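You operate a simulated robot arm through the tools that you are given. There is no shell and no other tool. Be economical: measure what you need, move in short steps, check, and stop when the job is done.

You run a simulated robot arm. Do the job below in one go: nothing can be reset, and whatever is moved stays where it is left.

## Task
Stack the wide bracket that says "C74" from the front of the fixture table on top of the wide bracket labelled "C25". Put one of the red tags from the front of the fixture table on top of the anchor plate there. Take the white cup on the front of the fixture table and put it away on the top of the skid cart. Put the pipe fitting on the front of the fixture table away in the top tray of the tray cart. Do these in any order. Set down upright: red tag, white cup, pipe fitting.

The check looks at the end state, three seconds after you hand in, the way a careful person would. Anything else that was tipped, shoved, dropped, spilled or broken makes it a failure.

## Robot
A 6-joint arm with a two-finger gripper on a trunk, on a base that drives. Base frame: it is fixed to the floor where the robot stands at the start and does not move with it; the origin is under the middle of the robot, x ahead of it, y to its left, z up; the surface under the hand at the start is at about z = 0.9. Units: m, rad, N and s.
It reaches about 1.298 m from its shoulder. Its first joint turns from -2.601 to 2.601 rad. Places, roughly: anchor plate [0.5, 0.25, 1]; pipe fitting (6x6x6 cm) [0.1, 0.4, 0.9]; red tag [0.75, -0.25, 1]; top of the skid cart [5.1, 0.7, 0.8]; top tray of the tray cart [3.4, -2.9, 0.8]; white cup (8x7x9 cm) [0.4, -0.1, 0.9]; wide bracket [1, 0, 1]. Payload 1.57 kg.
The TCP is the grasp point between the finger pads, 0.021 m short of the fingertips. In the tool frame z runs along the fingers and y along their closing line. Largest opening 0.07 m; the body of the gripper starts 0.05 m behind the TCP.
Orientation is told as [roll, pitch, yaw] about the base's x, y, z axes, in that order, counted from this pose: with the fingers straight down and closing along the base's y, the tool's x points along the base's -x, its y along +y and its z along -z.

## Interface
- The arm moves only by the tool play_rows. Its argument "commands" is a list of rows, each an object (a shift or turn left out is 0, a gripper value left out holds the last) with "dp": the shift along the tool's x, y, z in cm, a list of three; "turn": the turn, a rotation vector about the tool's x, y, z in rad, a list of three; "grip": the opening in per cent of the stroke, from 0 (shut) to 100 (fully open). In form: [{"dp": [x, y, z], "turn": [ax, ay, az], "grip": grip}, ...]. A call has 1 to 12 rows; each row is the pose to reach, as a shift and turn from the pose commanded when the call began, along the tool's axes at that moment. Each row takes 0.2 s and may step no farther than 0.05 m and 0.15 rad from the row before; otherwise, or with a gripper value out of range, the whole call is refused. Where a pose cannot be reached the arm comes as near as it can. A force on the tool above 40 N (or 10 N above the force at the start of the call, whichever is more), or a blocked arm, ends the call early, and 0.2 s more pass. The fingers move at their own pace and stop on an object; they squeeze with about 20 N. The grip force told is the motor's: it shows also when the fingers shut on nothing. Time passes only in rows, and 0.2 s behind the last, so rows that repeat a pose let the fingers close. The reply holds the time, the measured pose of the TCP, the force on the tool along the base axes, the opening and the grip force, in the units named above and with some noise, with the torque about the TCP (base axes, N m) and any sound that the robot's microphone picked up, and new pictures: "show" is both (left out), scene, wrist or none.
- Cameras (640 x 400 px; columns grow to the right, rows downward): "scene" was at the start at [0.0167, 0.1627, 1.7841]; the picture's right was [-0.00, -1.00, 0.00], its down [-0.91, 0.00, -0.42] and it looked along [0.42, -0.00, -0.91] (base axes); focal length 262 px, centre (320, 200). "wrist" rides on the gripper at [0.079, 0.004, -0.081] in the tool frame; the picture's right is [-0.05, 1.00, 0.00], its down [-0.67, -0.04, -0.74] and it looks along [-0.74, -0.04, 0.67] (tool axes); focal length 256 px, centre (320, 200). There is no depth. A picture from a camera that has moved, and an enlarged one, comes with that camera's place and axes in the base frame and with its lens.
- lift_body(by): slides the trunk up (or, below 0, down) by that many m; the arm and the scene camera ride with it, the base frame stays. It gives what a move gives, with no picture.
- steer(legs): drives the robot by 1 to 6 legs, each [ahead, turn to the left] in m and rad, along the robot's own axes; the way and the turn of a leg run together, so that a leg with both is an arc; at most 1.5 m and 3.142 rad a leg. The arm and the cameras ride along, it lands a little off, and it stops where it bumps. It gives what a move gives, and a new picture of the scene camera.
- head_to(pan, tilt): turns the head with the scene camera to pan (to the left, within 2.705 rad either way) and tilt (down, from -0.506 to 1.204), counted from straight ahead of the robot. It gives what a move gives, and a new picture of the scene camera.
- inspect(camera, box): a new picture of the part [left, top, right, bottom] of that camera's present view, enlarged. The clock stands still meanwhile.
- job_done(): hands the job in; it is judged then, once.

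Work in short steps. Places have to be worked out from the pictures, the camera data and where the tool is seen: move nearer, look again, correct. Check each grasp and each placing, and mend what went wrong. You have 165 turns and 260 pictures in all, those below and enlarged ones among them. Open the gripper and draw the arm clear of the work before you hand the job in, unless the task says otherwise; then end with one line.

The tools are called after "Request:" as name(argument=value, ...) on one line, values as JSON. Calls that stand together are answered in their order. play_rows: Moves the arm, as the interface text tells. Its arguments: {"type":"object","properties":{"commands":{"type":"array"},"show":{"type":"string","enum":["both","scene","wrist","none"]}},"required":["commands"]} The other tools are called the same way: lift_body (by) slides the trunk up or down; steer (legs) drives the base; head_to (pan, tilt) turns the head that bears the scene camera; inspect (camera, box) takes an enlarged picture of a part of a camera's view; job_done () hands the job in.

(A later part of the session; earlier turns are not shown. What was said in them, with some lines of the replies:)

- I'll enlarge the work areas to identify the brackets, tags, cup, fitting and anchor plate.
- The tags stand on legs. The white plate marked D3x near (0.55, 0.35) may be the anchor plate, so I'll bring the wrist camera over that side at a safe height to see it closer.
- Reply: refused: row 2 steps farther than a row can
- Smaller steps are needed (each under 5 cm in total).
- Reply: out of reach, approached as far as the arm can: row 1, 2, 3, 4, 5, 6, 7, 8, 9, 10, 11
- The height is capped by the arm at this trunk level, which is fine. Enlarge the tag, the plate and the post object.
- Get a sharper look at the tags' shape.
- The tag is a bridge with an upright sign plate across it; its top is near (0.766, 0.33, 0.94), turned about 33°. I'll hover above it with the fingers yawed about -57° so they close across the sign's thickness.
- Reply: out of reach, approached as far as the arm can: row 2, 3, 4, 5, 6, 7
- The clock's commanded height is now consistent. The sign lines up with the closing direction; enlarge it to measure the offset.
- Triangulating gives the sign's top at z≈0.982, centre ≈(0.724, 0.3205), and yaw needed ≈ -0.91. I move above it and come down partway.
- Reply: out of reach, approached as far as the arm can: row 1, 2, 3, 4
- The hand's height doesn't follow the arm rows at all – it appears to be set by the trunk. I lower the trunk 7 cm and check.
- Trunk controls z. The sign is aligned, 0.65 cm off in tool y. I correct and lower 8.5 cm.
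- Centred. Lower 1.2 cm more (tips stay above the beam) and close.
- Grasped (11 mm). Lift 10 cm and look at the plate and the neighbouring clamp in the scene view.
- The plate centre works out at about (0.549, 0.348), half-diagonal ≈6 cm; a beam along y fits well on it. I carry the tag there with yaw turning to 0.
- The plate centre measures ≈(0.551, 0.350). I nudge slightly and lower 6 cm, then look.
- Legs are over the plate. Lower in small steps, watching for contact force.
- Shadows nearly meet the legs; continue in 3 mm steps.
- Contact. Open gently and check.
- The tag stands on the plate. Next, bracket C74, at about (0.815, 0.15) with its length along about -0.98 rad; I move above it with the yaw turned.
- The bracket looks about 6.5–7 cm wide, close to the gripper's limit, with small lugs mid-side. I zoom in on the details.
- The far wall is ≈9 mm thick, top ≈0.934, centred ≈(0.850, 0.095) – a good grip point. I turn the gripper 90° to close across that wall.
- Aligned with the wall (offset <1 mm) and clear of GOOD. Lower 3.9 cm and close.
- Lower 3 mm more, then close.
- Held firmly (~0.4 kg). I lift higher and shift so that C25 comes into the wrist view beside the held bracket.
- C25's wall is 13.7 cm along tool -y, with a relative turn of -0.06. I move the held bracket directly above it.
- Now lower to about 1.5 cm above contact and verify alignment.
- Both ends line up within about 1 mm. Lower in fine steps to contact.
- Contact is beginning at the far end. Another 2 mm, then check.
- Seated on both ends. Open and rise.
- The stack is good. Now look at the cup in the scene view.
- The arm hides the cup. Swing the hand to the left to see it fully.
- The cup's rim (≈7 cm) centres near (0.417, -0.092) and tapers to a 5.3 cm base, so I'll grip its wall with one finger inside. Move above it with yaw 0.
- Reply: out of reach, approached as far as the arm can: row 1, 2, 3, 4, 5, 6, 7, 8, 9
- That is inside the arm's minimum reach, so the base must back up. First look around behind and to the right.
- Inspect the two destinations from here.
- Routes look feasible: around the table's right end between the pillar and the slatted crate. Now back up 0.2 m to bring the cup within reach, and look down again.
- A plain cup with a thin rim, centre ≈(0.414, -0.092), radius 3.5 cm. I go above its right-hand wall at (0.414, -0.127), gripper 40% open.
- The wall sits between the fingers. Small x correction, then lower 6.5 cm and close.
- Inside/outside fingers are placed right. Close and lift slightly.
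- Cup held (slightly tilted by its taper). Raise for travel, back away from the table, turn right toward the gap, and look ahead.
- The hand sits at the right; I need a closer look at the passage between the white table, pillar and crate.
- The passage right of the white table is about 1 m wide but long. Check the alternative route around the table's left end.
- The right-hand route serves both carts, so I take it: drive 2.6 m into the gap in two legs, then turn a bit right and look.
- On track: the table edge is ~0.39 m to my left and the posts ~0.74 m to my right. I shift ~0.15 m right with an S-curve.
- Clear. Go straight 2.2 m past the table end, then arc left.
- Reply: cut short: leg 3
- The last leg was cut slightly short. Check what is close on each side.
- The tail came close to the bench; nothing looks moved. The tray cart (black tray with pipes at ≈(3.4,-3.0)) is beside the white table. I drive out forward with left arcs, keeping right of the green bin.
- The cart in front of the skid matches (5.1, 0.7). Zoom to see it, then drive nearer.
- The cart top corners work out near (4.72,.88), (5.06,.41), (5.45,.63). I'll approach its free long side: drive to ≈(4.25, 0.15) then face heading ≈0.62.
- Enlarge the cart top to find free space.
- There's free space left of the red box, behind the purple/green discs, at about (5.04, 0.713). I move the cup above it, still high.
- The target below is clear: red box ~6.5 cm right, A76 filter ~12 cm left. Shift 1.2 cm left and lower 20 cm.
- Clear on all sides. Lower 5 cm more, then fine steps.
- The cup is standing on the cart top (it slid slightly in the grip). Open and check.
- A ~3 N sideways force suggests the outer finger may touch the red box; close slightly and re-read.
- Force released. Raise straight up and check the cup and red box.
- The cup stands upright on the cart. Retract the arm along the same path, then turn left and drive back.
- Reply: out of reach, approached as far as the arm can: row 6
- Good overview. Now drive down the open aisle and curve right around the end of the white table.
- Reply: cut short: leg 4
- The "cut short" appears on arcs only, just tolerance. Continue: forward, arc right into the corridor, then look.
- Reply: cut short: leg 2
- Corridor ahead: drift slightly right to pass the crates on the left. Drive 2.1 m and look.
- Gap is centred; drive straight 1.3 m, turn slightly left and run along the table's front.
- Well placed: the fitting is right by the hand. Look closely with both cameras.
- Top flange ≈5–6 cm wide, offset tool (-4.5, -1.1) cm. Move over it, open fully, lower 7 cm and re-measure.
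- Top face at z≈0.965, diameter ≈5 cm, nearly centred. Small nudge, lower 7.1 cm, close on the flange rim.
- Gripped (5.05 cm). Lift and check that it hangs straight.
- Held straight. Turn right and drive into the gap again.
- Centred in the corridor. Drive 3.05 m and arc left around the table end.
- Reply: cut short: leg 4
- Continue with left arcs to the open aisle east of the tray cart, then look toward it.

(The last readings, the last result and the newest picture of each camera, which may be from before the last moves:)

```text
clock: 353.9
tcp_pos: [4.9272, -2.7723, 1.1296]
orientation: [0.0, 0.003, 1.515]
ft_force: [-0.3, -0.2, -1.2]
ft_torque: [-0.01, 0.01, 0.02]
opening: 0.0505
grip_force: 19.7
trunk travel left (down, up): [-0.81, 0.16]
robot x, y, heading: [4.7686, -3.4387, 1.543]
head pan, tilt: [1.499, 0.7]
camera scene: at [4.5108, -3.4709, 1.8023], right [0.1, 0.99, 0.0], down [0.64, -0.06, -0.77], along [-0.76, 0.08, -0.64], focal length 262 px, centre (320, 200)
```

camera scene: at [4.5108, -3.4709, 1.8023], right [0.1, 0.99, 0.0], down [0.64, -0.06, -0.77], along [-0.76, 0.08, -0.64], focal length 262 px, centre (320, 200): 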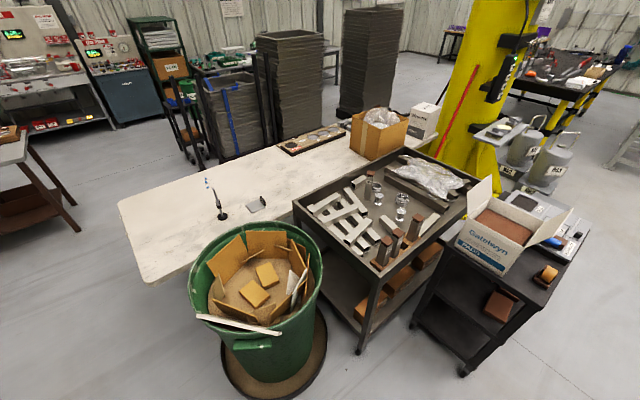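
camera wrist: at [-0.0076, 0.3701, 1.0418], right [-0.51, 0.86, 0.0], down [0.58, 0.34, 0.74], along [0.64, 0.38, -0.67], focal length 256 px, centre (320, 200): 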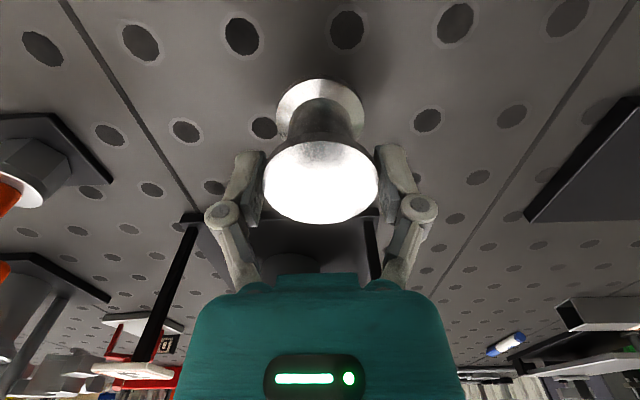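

Zoom into the tray to find a free spot.

Request:
inspect(camera="scene", box=[280, 130, 480, 290])

```text
2.50 times, centred on (380, 210) of scene
camera zoom: at [4.5108, -3.4709, 1.8023], right [0.1, 0.99, 0.0], down [0.64, -0.06, -0.77], along [-0.76, 0.08, -0.64], focal length 655 px, centre (170, 175)
```

zoom: 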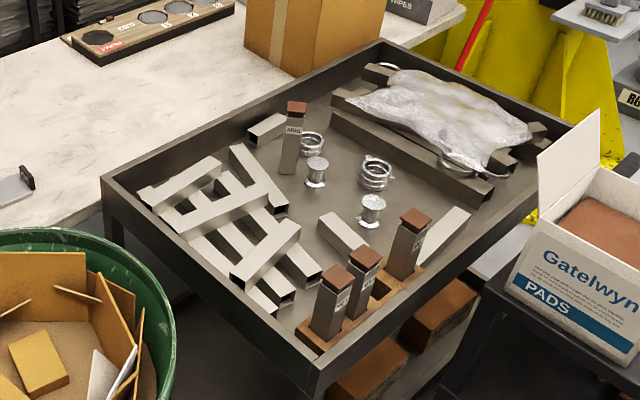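

The tray already holds similar fittings. Raise higher to clear the box, move in between the bin and the shelf cart, and look down into the tray.

Request:
lift_body(by=0.12)

Request:
steer(legs=[[0.45, 0], [0, 1.5], [0.2, 0]])

Request:
head_to(pan=0.0, tilt=0.85)

```text
clock: 355.4
tcp_pos: [4.9279, -2.7733, 1.2479]
orientation: [-0.001, 0.003, 1.515]
ft_force: [-0.7, -0.1, -1.1]
ft_torque: [-0.02, 0.01, 0.04]
opening: 0.0505
grip_force: 20.0
trunk travel left (down, up): [-0.93, 0.04]
robot x, y, heading: [4.7661, -3.4378, 1.539]
head pan, tilt: [1.499, 0.7]
```

```text
clock: 365.6
tcp_pos: [3.9248, -2.7559, 1.2479]
orientation: [0.002, 0.003, 3.011]
ft_force: [-1.2, -0.7, -2.9]
ft_torque: [0.05, -0.02, 0.02]
opening: 0.0505
grip_force: 19.5
trunk travel left (down, up): [-0.93, 0.04]
robot x, y, heading: [4.5764, -2.9423, 3.048]
head pan, tilt: [1.499, 0.7]
camera scene: at [4.5904, -3.199, 1.9223], right [-0.99, 0.16, 0.0], down [0.11, 0.64, -0.76], along [-0.12, -0.75, -0.64], focal length 262 px, centre (320, 200)
```

scene: 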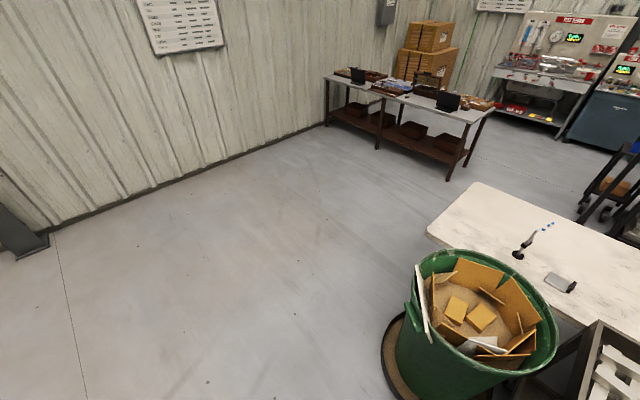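

```text
clock: 367.2
tcp_pos: [3.926, -2.7556, 1.2489]
orientation: [0.001, 0.001, 3.01]
ft_force: [-0.9, 0.4, -0.8]
ft_torque: [0.03, -0.01, 0.0]
opening: 0.0503
grip_force: 20.2
trunk travel left (down, up): [-0.93, 0.04]
robot x, y, heading: [4.581, -2.9384, 3.048]
head pan, tilt: [0.0, 0.85]
camera scene: at [4.529, -3.1081, 1.91], right [0.09, 1.0, 0.0], down [0.75, -0.07, -0.66], along [-0.66, 0.06, -0.75], focal length 262 px, centre (320, 200)
```

scene: 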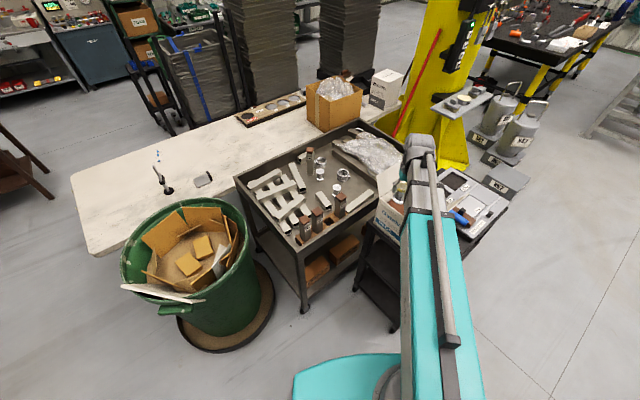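

Request:
inspect(camera="scene", box=[230, 110, 410, 250])

Request:
inspect(camera="wrist", box=[0, 0, 640, 400])

```text
2.86 times, centred on (320, 180) of scene
camera zoom: at [4.529, -3.1081, 1.91], right [0.09, 1.0, 0.0], down [0.75, -0.07, -0.66], along [-0.66, 0.06, -0.75], focal length 749 px, centre (320, 257)
```

zoom: 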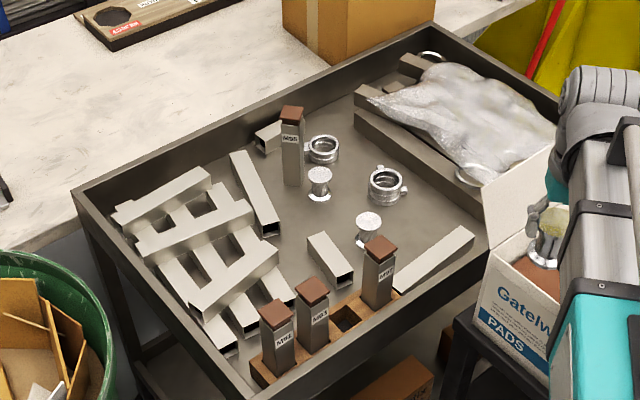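

```text
1.00 times, centred on (320, 200) of wrist (not enlarged: the box is as wide or as high as the picture)
camera zoom: at [4.0028, -2.7709, 1.3315], right [-0.18, -0.98, 0.0], down [-0.66, 0.12, 0.74], along [-0.73, 0.14, -0.67], focal length 256 px, centre (320, 200)
```

zoom: 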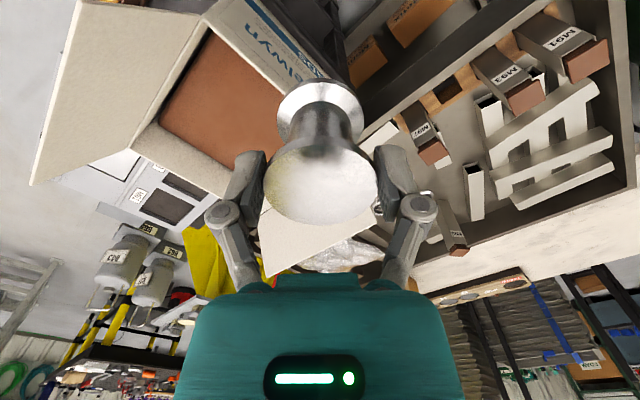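

There's free floor right of the spool and in front of the ring, near (3.49, -2.815). Move the hand above that, staying high.

Request:
play_rows(commands=[{"dp": [-4.2, 1.2, 0], "grip": 0}, {"dp": [-8.4, 2.4, 0]}, {"dp": [-12.6, 3.5, 0]}, {"dp": [-16.8, 4.7, 0]}, {"dp": [-21, 5.9, 0]}, {"dp": [-25.2, 7.1, 0]}, {"dp": [-29.4, 8.2, 0]}, {"dp": [-33.6, 9.3, 0]}, {"dp": [-37.8, 10.4, 0]}, {"dp": [-42, 11.6, 0]}, {"dp": [-42, 11.6, 0]}], show="wrist")

Request:
inspect(camera="scene", box=[250, 100, 430, 240])

```text
clock: 369.6
tcp_pos: [3.4971, -2.8174, 1.2488]
orientation: [0.001, 0.001, 3.012]
ft_force: [1.3, -0.4, -1.7]
ft_torque: [-0.04, 0.01, 0.01]
opening: 0.0504
grip_force: 19.5
out of reach, approached as far as the arm can: row 1, 4
trunk travel left (down, up): [-0.93, 0.04]
robot x, y, heading: [4.5795, -2.9329, 3.048]
head pan, tilt: [0.0, 0.85]
camera wrist: at [3.5734, -2.8328, 1.3318], right [-0.18, -0.98, 0.0], down [-0.66, 0.12, 0.74], along [-0.73, 0.14, -0.67], focal length 256 px, centre (320, 200)
```

wrist: 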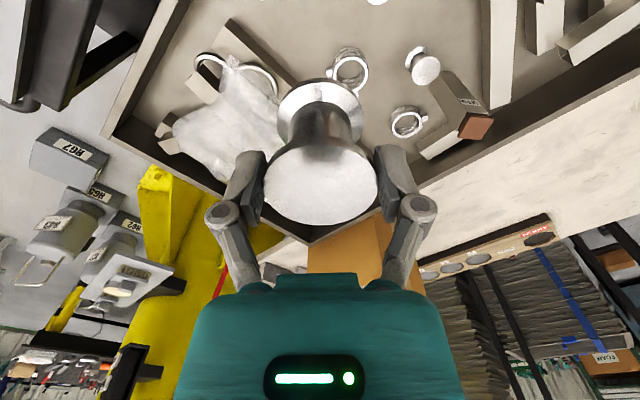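

```text
2.86 times, centred on (340, 170) of scene
camera zoom: at [4.5297, -3.108, 1.91], right [0.09, 1.0, 0.0], down [0.75, -0.07, -0.66], along [-0.66, 0.06, -0.75], focal length 749 px, centre (263, 286)
```

zoom: 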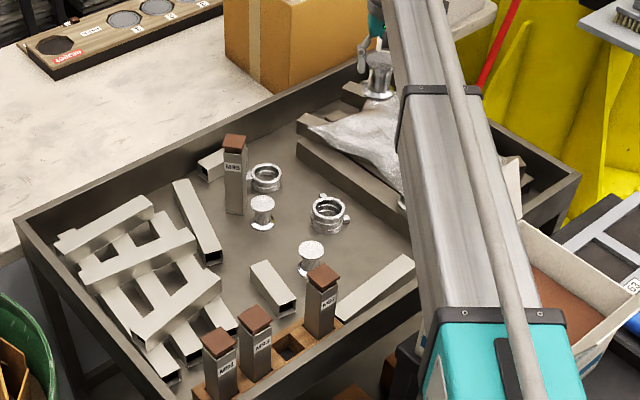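

Before lowering I must make sure the arm link clears the open box and the tall blocks; zoom on the arm and box.

Request:
inspect(camera="scene", box=[340, 90, 460, 180])

Request:
inspect(camera="scene", box=[330, 160, 470, 265])

```text
4.44 times, centred on (400, 135) of scene
camera zoom: at [4.5297, -3.108, 1.91], right [0.09, 1.0, 0.0], down [0.75, -0.07, -0.66], along [-0.66, 0.06, -0.75], focal length 1165 px, centre (-36, 489)
```

zoom: 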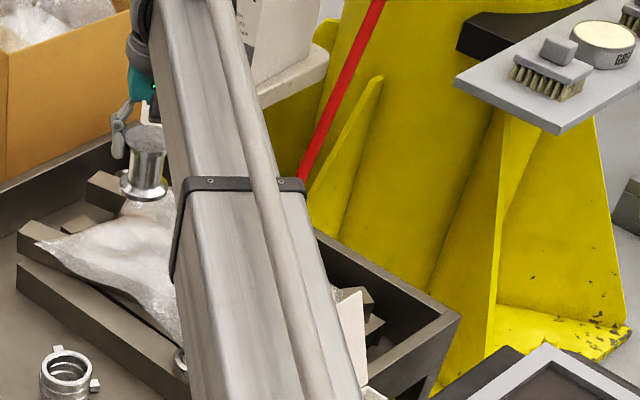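

```text
3.81 times, centred on (400, 212) of scene
camera zoom: at [4.5297, -3.108, 1.91], right [0.09, 1.0, 0.0], down [0.75, -0.07, -0.66], along [-0.66, 0.06, -0.75], focal length 998 px, centre (15, 152)
```

zoom: 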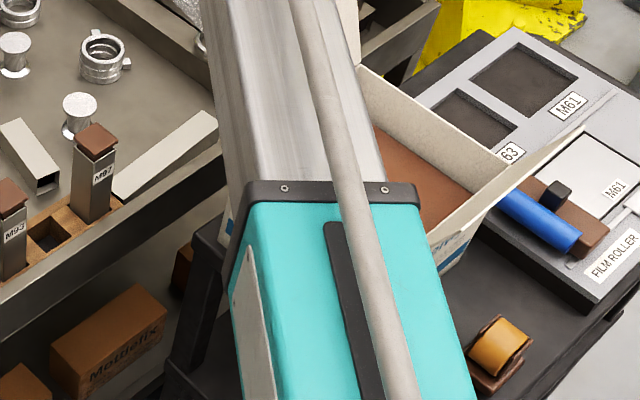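

The arm link needs to avoid the tall box flap (~1.16 m) and the M-blocks (~0.96 m). A better spot is S≈(3.448,-2.96) between the fittings, approached with the base ~13 cm further south; raise a bit more and shift the base.

Request:
lift_body(by=0.038)

Request:
steer(legs=[[-0.4, 0], [0, 0.33], [0.42, 0], [0, -0.33]])

Request:
inspect(camera="wrist", box=[160, 0, 640, 260])

```text
clock: 370.4
tcp_pos: [3.4965, -2.8179, 1.2864]
orientation: [-0.001, 0.001, 3.011]
ft_force: [-0.5, -0.6, -1.3]
ft_torque: [0.0, 0.01, -0.03]
opening: 0.0502
grip_force: 20.3
trunk travel left (down, up): [-0.968, 0.002]
robot x, y, heading: [4.5778, -2.9398, 3.049]
head pan, tilt: [0.0, 0.85]
```

```text
clock: 378.9
tcp_pos: [3.4935, -2.9262, 1.2865]
orientation: [0.0, 0.002, 2.989]
ft_force: [-0.6, 0.6, -0.3]
ft_torque: [0.01, 0.01, -0.04]
opening: 0.05
grip_force: 20.1
trunk travel left (down, up): [-0.968, 0.002]
robot x, y, heading: [4.5706, -3.0888, 3.032]
head pan, tilt: [0.0, 0.85]
camera scene: at [4.5175, -3.2591, 1.948], right [0.11, 0.99, 0.0], down [0.75, -0.08, -0.66], along [-0.66, 0.07, -0.75], focal length 262 px, centre (320, 200)
```

scene: 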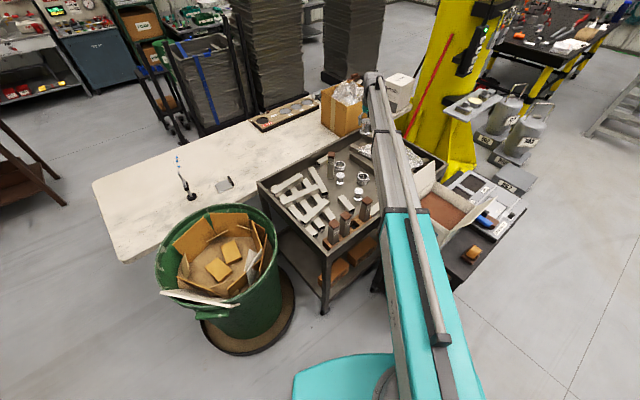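

```text
1.33 times, centred on (400, 130) of wrist
camera zoom: at [3.5696, -2.9423, 1.3696], right [-0.2, -0.98, 0.0], down [-0.65, 0.14, 0.74], along [-0.73, 0.15, -0.67], focal length 341 px, centre (213, 293)
```

zoom: 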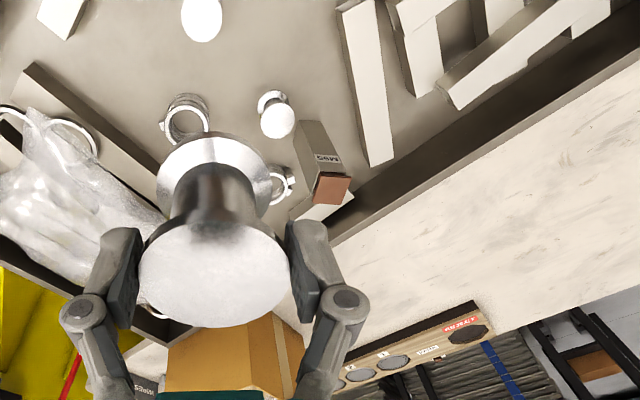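

Positions confirmed from the wrist view: spools at (3.347,-2.998) and (3.489,-2.914), ring at (3.365,-2.857). Target T=(3.42,-2.957) has ≥3 cm gaps. Move there and lower to 1.09.

Request:
play_rows(commands=[{"dp": [-3.4, 2.1, 0], "grip": 0}, {"dp": [-6.8, 4.2, 0]}, {"dp": [-6.8, 4.2, 0]}], show="none")

Request:
lift_body(by=-0.2)

Request:
inspect(camera="scene", box=[280, 80, 440, 220])

Request:
inspect(camera="wrist", box=[0, 0, 640, 400])

```text
clock: 379.7
tcp_pos: [3.4228, -2.956, 1.2866]
orientation: [0.001, 0.001, 2.989]
ft_force: [-0.1, -0.1, -1.1]
ft_torque: [0.01, 0.0, -0.04]
opening: 0.0504
grip_force: 20.0
trunk travel left (down, up): [-0.968, 0.002]
robot x, y, heading: [4.5692, -3.0908, 3.033]
head pan, tilt: [0.0, 0.85]
```

```text
clock: 381.9
tcp_pos: [3.4234, -2.9551, 1.0859]
orientation: [0.0, 0.001, 2.987]
ft_force: [-0.4, 0.4, -1.3]
ft_torque: [-0.03, -0.03, 0.02]
opening: 0.0503
grip_force: 19.7
trunk travel left (down, up): [-0.768, 0.202]
robot x, y, heading: [4.5709, -3.0901, 3.034]
head pan, tilt: [0.0, 0.85]
```

```text
2.86 times, centred on (360, 150) of scene
camera zoom: at [4.5171, -3.2595, 1.748], right [0.11, 0.99, 0.0], down [0.75, -0.08, -0.66], along [-0.66, 0.07, -0.75], focal length 749 px, centre (206, 343)
```

zoom: 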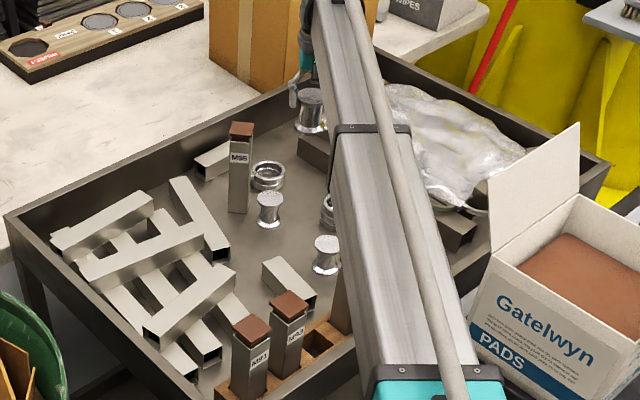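

```text
1.00 times, centred on (320, 200) of wrist (not enlarged: the box is as wide or as high as the picture)
camera zoom: at [3.4999, -2.9718, 1.1694], right [-0.2, -0.98, 0.0], down [-0.65, 0.14, 0.74], along [-0.73, 0.15, -0.67], focal length 256 px, centre (320, 200)
```

zoom: 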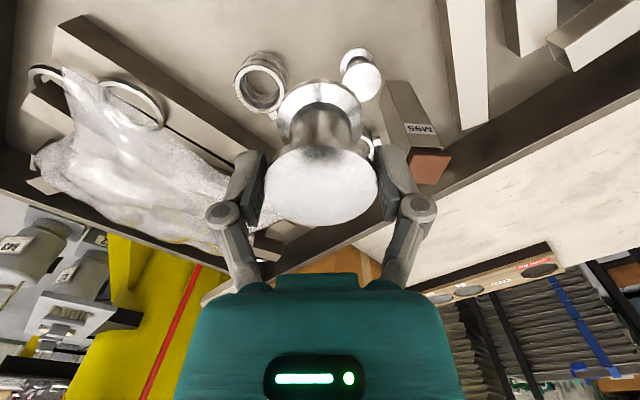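

The flap is well clear now. To verify the arm's height over the M-blocks I take two stereo looks with the head panned.

Request:
head_to(pan=0.9, tilt=0.7)

Request:
inspect(camera="scene", box=[440, 60, 640, 200])

```text
clock: 383.1
tcp_pos: [3.4224, -2.9551, 1.0866]
orientation: [0.0, 0.001, 2.988]
ft_force: [-0.2, -0.6, -1.9]
ft_torque: [0.0, -0.04, 0.02]
opening: 0.0502
grip_force: 20.0
trunk travel left (down, up): [-0.768, 0.202]
robot x, y, heading: [4.5702, -3.0918, 3.034]
head pan, tilt: [0.901, 0.7]
camera scene: at [4.5348, -3.3284, 1.7602], right [-0.71, 0.71, 0.0], down [0.45, 0.46, -0.76], along [-0.54, -0.54, -0.64], focal length 262 px, centre (320, 200)
```

scene: 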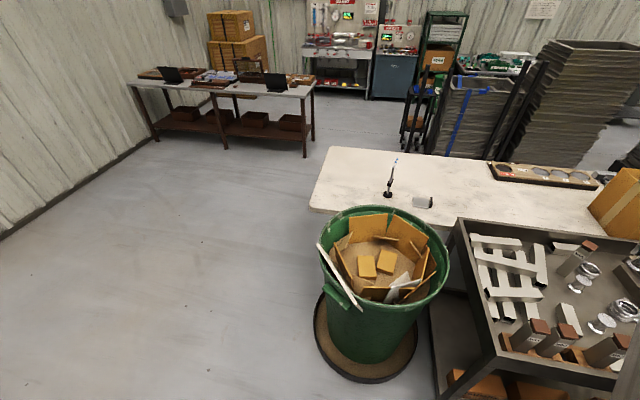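

```text
2.86 times, centred on (540, 130) of scene
camera zoom: at [4.5348, -3.3284, 1.7602], right [-0.71, 0.71, 0.0], down [0.45, 0.46, -0.76], along [-0.54, -0.54, -0.64], focal length 749 px, centre (-309, 400)
```

zoom: 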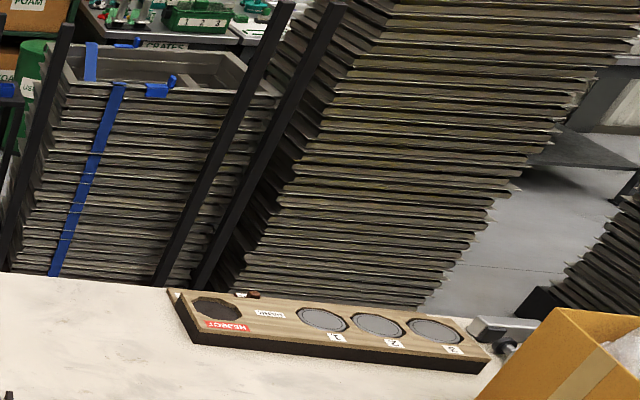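

Request:
head_to(pan=0.45, tilt=0.75)

Request:
inspect(camera="scene", box=[420, 80, 600, 240])

Request:
head_to(pan=-0.8, tilt=0.75)

Request:
inspect(camera="scene", box=[40, 80, 220, 240])

```text
clock: 384.0
tcp_pos: [3.4228, -2.9553, 1.0862]
orientation: [0.001, 0.001, 2.988]
ft_force: [-0.5, 0.1, -1.8]
ft_torque: [0.03, 0.04, 0.03]
opening: 0.0503
grip_force: 19.9
trunk travel left (down, up): [-0.768, 0.202]
robot x, y, heading: [4.5673, -3.0938, 3.029]
head pan, tilt: [0.45, 0.75]
camera scene: at [4.5165, -3.2958, 1.756], right [-0.33, 0.94, 0.0], down [0.64, 0.23, -0.73], along [-0.69, -0.24, -0.68], focal length 262 px, centre (320, 200)
```

scene: 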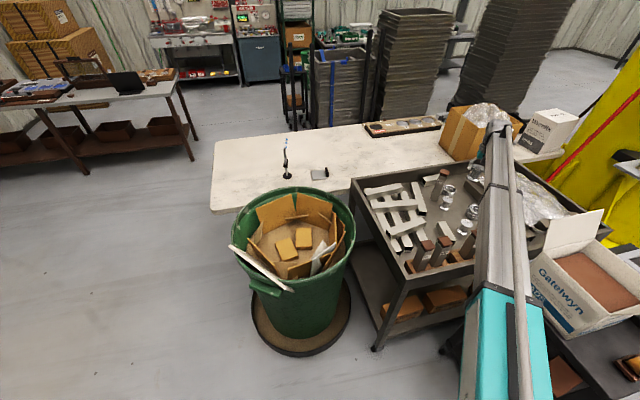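

```text
2.50 times, centred on (510, 160) of scene
camera zoom: at [4.5165, -3.2958, 1.756], right [-0.33, 0.94, 0.0], down [0.64, 0.23, -0.73], along [-0.69, -0.24, -0.68], focal length 655 px, centre (-155, 300)
```

zoom: 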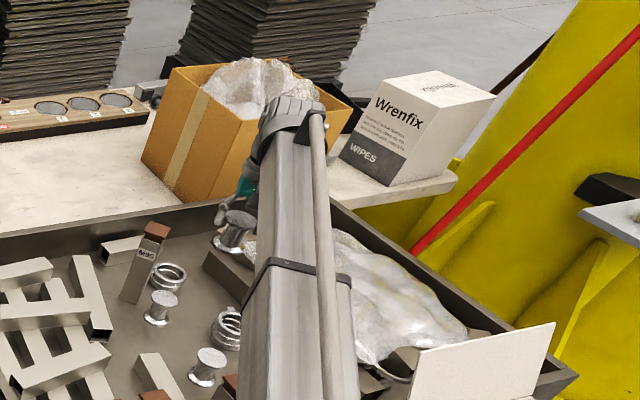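

```text
clock: 385.4
tcp_pos: [3.4229, -2.9541, 1.0874]
orientation: [-0.001, 0.002, 2.988]
ft_force: [0.4, 0.3, -1.8]
ft_torque: [0.01, -0.02, 0.03]
opening: 0.0505
grip_force: 20.0
trunk travel left (down, up): [-0.768, 0.202]
robot x, y, heading: [4.5705, -3.0945, 3.028]
head pan, tilt: [-0.799, 0.75]
camera scene: at [4.5438, -3.2027, 1.756], right [0.79, 0.61, 0.0], down [0.42, -0.54, -0.73], along [-0.45, 0.58, -0.68], focal length 262 px, centre (320, 200)
```

scene: 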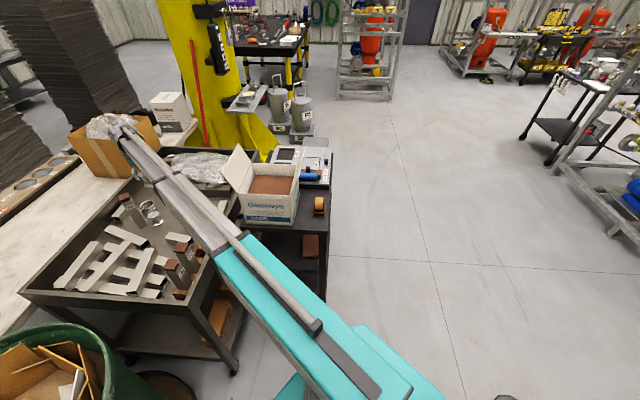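

```text
2.50 times, centred on (130, 160) of scene
camera zoom: at [4.5438, -3.2027, 1.756], right [0.79, 0.61, 0.0], down [0.42, -0.54, -0.73], along [-0.45, 0.58, -0.68], focal length 655 px, centre (795, 300)
```

zoom: 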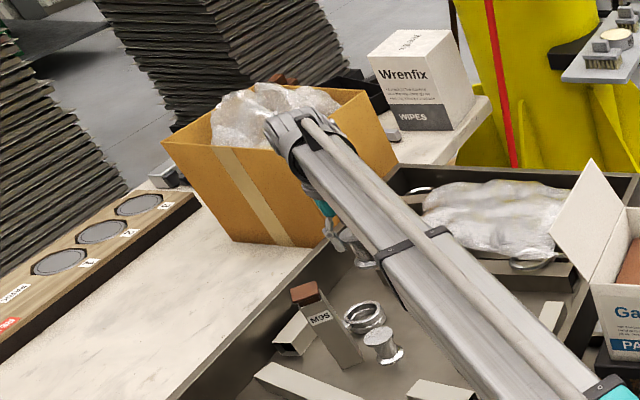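

The arm's underside works out ~18 cm above the TCP, giving ~5 cm over the blocks at set-down, and it's clear of the box. Lower 18 cm and look.

Request:
lift_body(by=-0.1)

Request:
lift_body(by=-0.08)

Request:
inspect(camera="wrist", box=[160, 0, 480, 200])

Request:
inspect(camera="scene", box=[40, 60, 260, 240])

```text
clock: 386.7
tcp_pos: [3.4252, -2.9554, 0.9866]
orientation: [0.0, 0.001, 2.989]
ft_force: [0.0, 0.0, -1.2]
ft_torque: [0.0, -0.03, -0.03]
opening: 0.0505
grip_force: 20.0
trunk travel left (down, up): [-0.668, 0.302]
robot x, y, heading: [4.5745, -3.0923, 3.034]
head pan, tilt: [-0.799, 0.75]
```

```text
clock: 387.9
tcp_pos: [3.4239, -2.9544, 0.9068]
orientation: [0.0, 0.002, 2.987]
ft_force: [0.1, -0.7, -1.7]
ft_torque: [0.02, -0.01, -0.03]
opening: 0.0509
grip_force: 19.8
trunk travel left (down, up): [-0.588, 0.382]
robot x, y, heading: [4.5707, -3.0919, 3.029]
head pan, tilt: [-0.799, 0.75]
```

```text
2.00 times, centred on (320, 100) of wrist
camera zoom: at [3.5, -2.9718, 0.9894], right [-0.2, -0.98, 0.0], down [-0.65, 0.14, 0.74], along [-0.73, 0.15, -0.67], focal length 512 px, centre (320, 400)
```

zoom: 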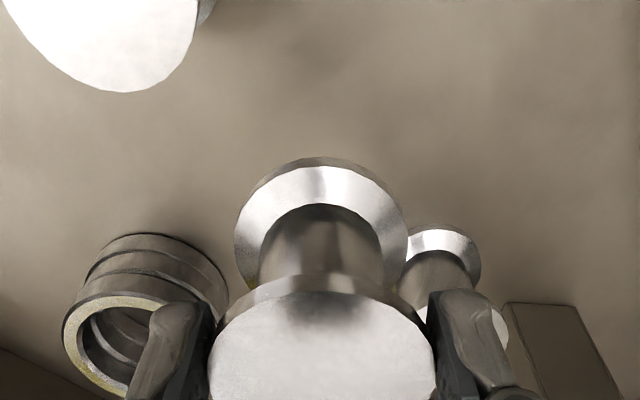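

```text
2.22 times, centred on (150, 150) of scene
camera zoom: at [4.5441, -3.2027, 1.576], right [0.79, 0.61, 0.0], down [0.42, -0.54, -0.73], along [-0.45, 0.58, -0.68], focal length 582 px, centre (698, 311)
```

zoom: 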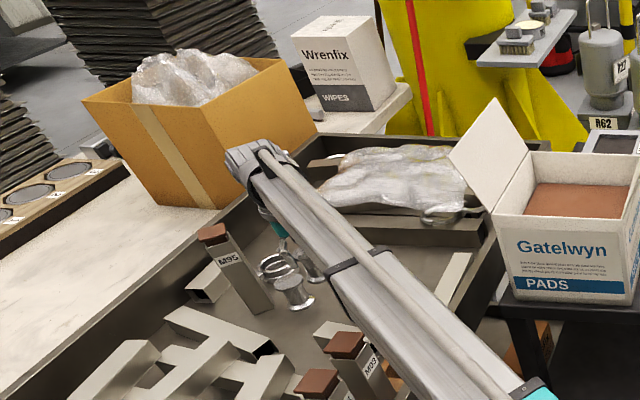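

Gaps of 3+ cm all around. Lower 5.5 cm, then fine steps to contact.

Request:
lift_body(by=-0.055)

Request:
lift_body(by=-0.008)

Request:
inspect(camera="wrist", box=[160, 0, 480, 200])

```text
clock: 388.9
tcp_pos: [3.4221, -2.9544, 0.8509]
orientation: [0.0, 0.001, 2.988]
ft_force: [0.1, 0.5, -0.6]
ft_torque: [-0.01, -0.01, -0.01]
opening: 0.0502
grip_force: 19.7
trunk travel left (down, up): [-0.533, 0.437]
robot x, y, heading: [4.5703, -3.0895, 3.028]
head pan, tilt: [-0.799, 0.75]
```

```text
clock: 389.4
tcp_pos: [3.4233, -2.9549, 0.843]
orientation: [0.001, 0.002, 2.988]
ft_force: [-0.9, -0.3, -1.3]
ft_torque: [-0.01, 0.01, -0.01]
opening: 0.0501
grip_force: 19.8
trunk travel left (down, up): [-0.525, 0.445]
robot x, y, heading: [4.5703, -3.0947, 3.031]
head pan, tilt: [-0.799, 0.75]
```

```text
2.00 times, centred on (320, 100) of wrist
camera zoom: at [3.4999, -2.9718, 0.9263], right [-0.2, -0.98, 0.0], down [-0.65, 0.14, 0.74], along [-0.73, 0.15, -0.67], focal length 512 px, centre (320, 400)
```

zoom: 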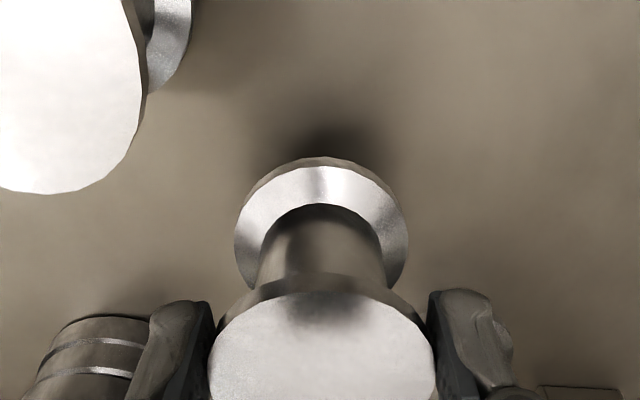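

Request:
lift_body(by=-0.004)

Request:
lift_body(by=-0.004)

Request:
lift_body(by=-0.003)

```text
clock: 390.0
tcp_pos: [3.4238, -2.956, 0.84]
orientation: [-0.001, 0.003, 2.987]
ft_force: [0.2, 1.0, -1.5]
ft_torque: [-0.01, 0.0, 0.02]
opening: 0.0504
grip_force: 19.5
trunk travel left (down, up): [-0.521, 0.449]
robot x, y, heading: [4.5715, -3.0941, 3.029]
head pan, tilt: [-0.799, 0.75]
```

```text
clock: 390.5
tcp_pos: [3.424, -2.9558, 0.8363]
orientation: [0.001, 0.001, 2.988]
ft_force: [0.2, -0.2, -0.7]
ft_torque: [0.01, -0.04, 0.0]
opening: 0.0507
grip_force: 20.6
trunk travel left (down, up): [-0.517, 0.453]
robot x, y, heading: [4.5724, -3.0898, 3.035]
head pan, tilt: [-0.799, 0.75]
```

```text
clock: 391.0
tcp_pos: [3.4235, -2.9549, 0.8321]
orientation: [-0.002, 0.001, 2.988]
ft_force: [0.4, 0.1, -1.3]
ft_torque: [0.04, -0.03, -0.01]
opening: 0.0507
grip_force: 20.1
trunk travel left (down, up): [-0.514, 0.456]
robot x, y, heading: [4.5736, -3.0889, 3.029]
head pan, tilt: [-0.799, 0.75]
```

No contact yet; continue in 3–4 mm steps.

Request:
lift_body(by=-0.004)

Request:
lift_body(by=-0.003)

Request:
inspect(camera="wrist", box=[200, 40, 440, 190])

```text
clock: 391.5
tcp_pos: [3.4233, -2.9543, 0.8295]
orientation: [0.0, 0.002, 2.989]
ft_force: [0.2, -0.6, -1.7]
ft_torque: [-0.03, -0.01, -0.01]
opening: 0.0505
grip_force: 20.3
trunk travel left (down, up): [-0.51, 0.46]
robot x, y, heading: [4.5711, -3.0886, 3.03]
head pan, tilt: [-0.799, 0.75]
```

```text
clock: 392.1
tcp_pos: [3.4231, -2.9554, 0.8256]
orientation: [-0.001, 0.002, 2.987]
ft_force: [1.4, -0.4, -0.2]
ft_torque: [0.02, 0.02, -0.02]
opening: 0.0502
grip_force: 20.0
trunk travel left (down, up): [-0.507, 0.463]
robot x, y, heading: [4.5719, -3.0928, 3.03]
head pan, tilt: [-0.799, 0.75]
```

```text
2.67 times, centred on (320, 115) of wrist
camera zoom: at [3.4999, -2.9718, 0.9083], right [-0.2, -0.98, 0.0], down [-0.65, 0.14, 0.74], along [-0.73, 0.15, -0.67], focal length 683 px, centre (320, 427)
```

zoom: 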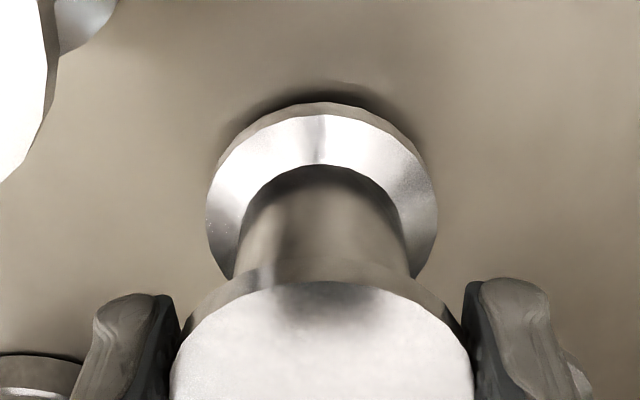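

Shadow has closed up against the base; a few more millimetres.

Request:
lift_body(by=-0.003)

Request:
lift_body(by=-0.003)

```text
clock: 392.6
tcp_pos: [3.423, -2.9547, 0.8228]
orientation: [0.0, 0.002, 2.988]
ft_force: [0.4, 0.9, -1.3]
ft_torque: [-0.01, -0.02, -0.01]
opening: 0.0505
grip_force: 20.1
trunk travel left (down, up): [-0.504, 0.466]
robot x, y, heading: [4.5695, -3.0925, 3.033]
head pan, tilt: [-0.799, 0.75]
```

```text
clock: 393.1
tcp_pos: [3.4242, -2.9548, 0.82]
orientation: [-0.001, 0.0, 2.989]
ft_force: [0.3, 0.0, 0.4]
ft_torque: [-0.03, 0.0, 0.0]
opening: 0.0505
grip_force: 20.4
trunk travel left (down, up): [-0.501, 0.469]
robot x, y, heading: [4.5691, -3.0878, 3.029]
head pan, tilt: [-0.799, 0.75]
```

Request:
lift_body(by=-0.002)

Request:
lift_body(by=-0.002)

```text
clock: 393.6
tcp_pos: [3.4243, -2.9566, 0.8184]
orientation: [-0.001, 0.0, 2.986]
ft_force: [-4.2, -0.3, 11.6]
ft_torque: [0.04, 0.15, 0.0]
opening: 0.0506
grip_force: 20.1
trunk travel left (down, up): [-0.499, 0.471]
robot x, y, heading: [4.5691, -3.0914, 3.034]
head pan, tilt: [-0.799, 0.75]
```

```text
clock: 394.1
tcp_pos: [3.4255, -2.9548, 0.8178]
orientation: [0.0, 0.002, 2.989]
ft_force: [-1.6, 0.0, 9.5]
ft_torque: [0.01, 0.03, -0.01]
opening: 0.0504
grip_force: 20.0
trunk travel left (down, up): [-0.497, 0.473]
robot x, y, heading: [4.5718, -3.0908, 3.029]
head pan, tilt: [-0.799, 0.75]
```

Contact. Open a little (88%) and rise.

Request:
play_rows(commands=[{"grip": 80}, {"grip": 88}, {"grip": 88}], show="none")

Request:
lift_body(by=0.05)

Request:
inspect(camera="wrist", box=[160, 0, 480, 200])

```text
clock: 394.9
tcp_pos: [3.4232, -2.9554, 0.8153]
orientation: [0.001, 0.002, 2.987]
ft_force: [0.1, 0.7, -0.2]
ft_torque: [0.01, 0.0, 0.02]
opening: 0.0617
grip_force: 0.1
trunk travel left (down, up): [-0.497, 0.473]
robot x, y, heading: [4.5722, -3.0927, 3.032]
head pan, tilt: [-0.799, 0.75]
```

```text
clock: 395.9
tcp_pos: [3.4236, -2.9561, 0.8652]
orientation: [0.0, 0.002, 2.988]
ft_force: [0.2, 0.2, 0.8]
ft_torque: [0.03, 0.02, 0.04]
opening: 0.0613
grip_force: 0.1
trunk travel left (down, up): [-0.547, 0.423]
robot x, y, heading: [4.5709, -3.0885, 3.034]
head pan, tilt: [-0.799, 0.75]
```

```text
2.00 times, centred on (320, 100) of wrist
camera zoom: at [3.4998, -2.9718, 0.9483], right [-0.2, -0.98, 0.0], down [-0.65, 0.14, 0.74], along [-0.73, 0.15, -0.67], focal length 512 px, centre (320, 400)
```

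zoom: 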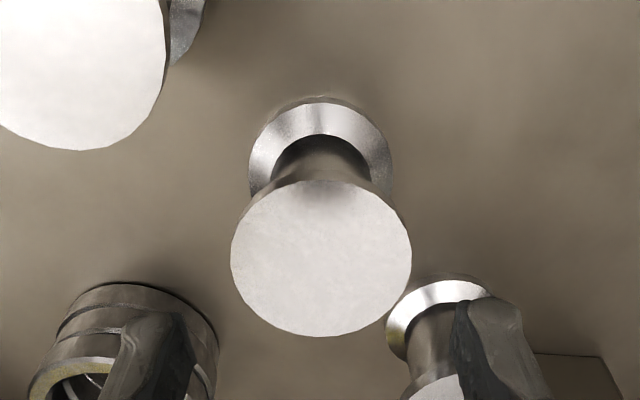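

The fitting stands upright in the tray. Raise fully and back away, then a final look.

Request:
lift_body(by=0.2)

Request:
lift_body(by=0.22)

Request:
head_to(pan=0, tilt=0.8)

Request:
steer(legs=[[-0.7, 0]])

Request:
inspect(camera="scene", box=[240, 60, 440, 200])

```text
clock: 398.0
tcp_pos: [3.4234, -2.9559, 1.0664]
orientation: [-0.001, 0.002, 2.987]
ft_force: [0.2, -0.1, -0.5]
ft_torque: [0.03, 0.03, -0.02]
opening: 0.0617
grip_force: 0.0
trunk travel left (down, up): [-0.747, 0.223]
robot x, y, heading: [4.5698, -3.0928, 3.025]
head pan, tilt: [-0.799, 0.75]
```

```text
clock: 400.4
tcp_pos: [3.4243, -2.9552, 1.286]
orientation: [0.0, 0.0, 2.989]
ft_force: [-0.5, 0.6, 1.2]
ft_torque: [0.01, 0.01, 0.0]
opening: 0.0619
grip_force: 0.1
trunk travel left (down, up): [-0.967, 0.003]
robot x, y, heading: [4.5689, -3.0916, 3.024]
head pan, tilt: [-0.799, 0.75]
```

```text
clock: 401.5
tcp_pos: [3.4236, -2.956, 1.2864]
orientation: [-0.001, 0.002, 2.988]
ft_force: [-0.3, -0.8, -0.2]
ft_torque: [-0.01, 0.0, -0.05]
opening: 0.0617
grip_force: 0.0
trunk travel left (down, up): [-0.967, 0.003]
robot x, y, heading: [4.5668, -3.0929, 3.029]
head pan, tilt: [0.0, 0.799]
camera scene: at [4.5147, -3.2591, 1.951], right [0.11, 0.99, 0.0], down [0.71, -0.08, -0.7], along [-0.69, 0.08, -0.72], focal length 262 px, centre (320, 200)
```

scene: 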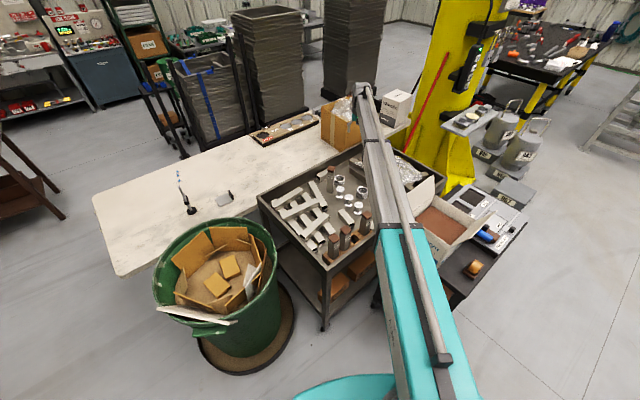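

```text
clock: 406.1
tcp_pos: [4.1142, -3.045, 1.2861]
orientation: [0.001, 0.002, 3.004]
ft_force: [0.0, -0.1, 0.3]
ft_torque: [-0.02, -0.01, 0.0]
opening: 0.0613
grip_force: 0.1
trunk travel left (down, up): [-0.967, 0.003]
robot x, y, heading: [5.2613, -3.16, 3.045]
head pan, tilt: [0.0, 0.799]
camera scene: at [5.2097, -3.3324, 1.951], right [0.1, 1.0, 0.0], down [0.71, -0.07, -0.7], along [-0.69, 0.07, -0.72], focal length 262 px, centre (320, 200)
```

scene: 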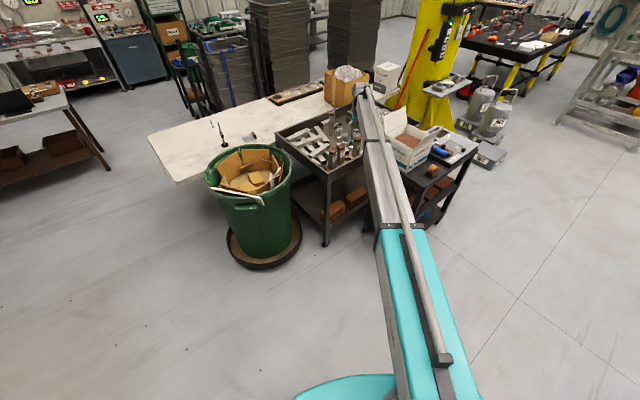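

```text
2.86 times, centred on (340, 130) of scene
camera zoom: at [5.2097, -3.3324, 1.951], right [0.1, 1.0, 0.0], down [0.71, -0.07, -0.7], along [-0.69, 0.07, -0.72], focal length 749 px, centre (263, 400)
```

zoom: 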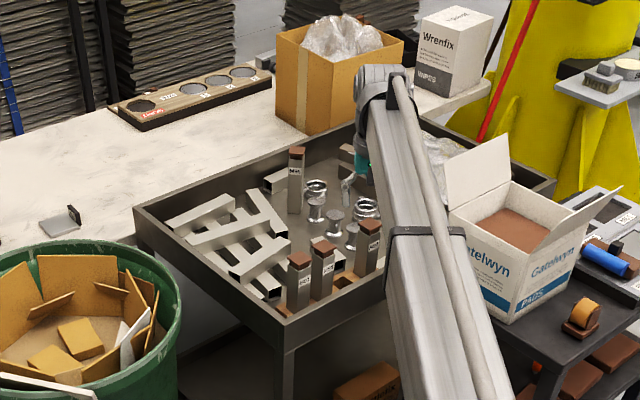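

All four placements are in place: three fittings stand upright in the tray, with ours between the two that were there, and the arm is clear. Hand in.

Request:
job_done()

```text
The job is handed in.
```

The job is handed in: bracket C74 is stacked on C25, the LEAK tag stands on the white plate marked D39, the white cup is on the skid cart, and the pipe fitting is upright in the tray cart's top tray. I took the D39 plate to be the anchor plate because it was the best match nearby; nothing on it says so. While releasing the cup, a finger may have pressed lightly on the red "REJECT" box on the skid cart, and it looked upright and in place afterwards.
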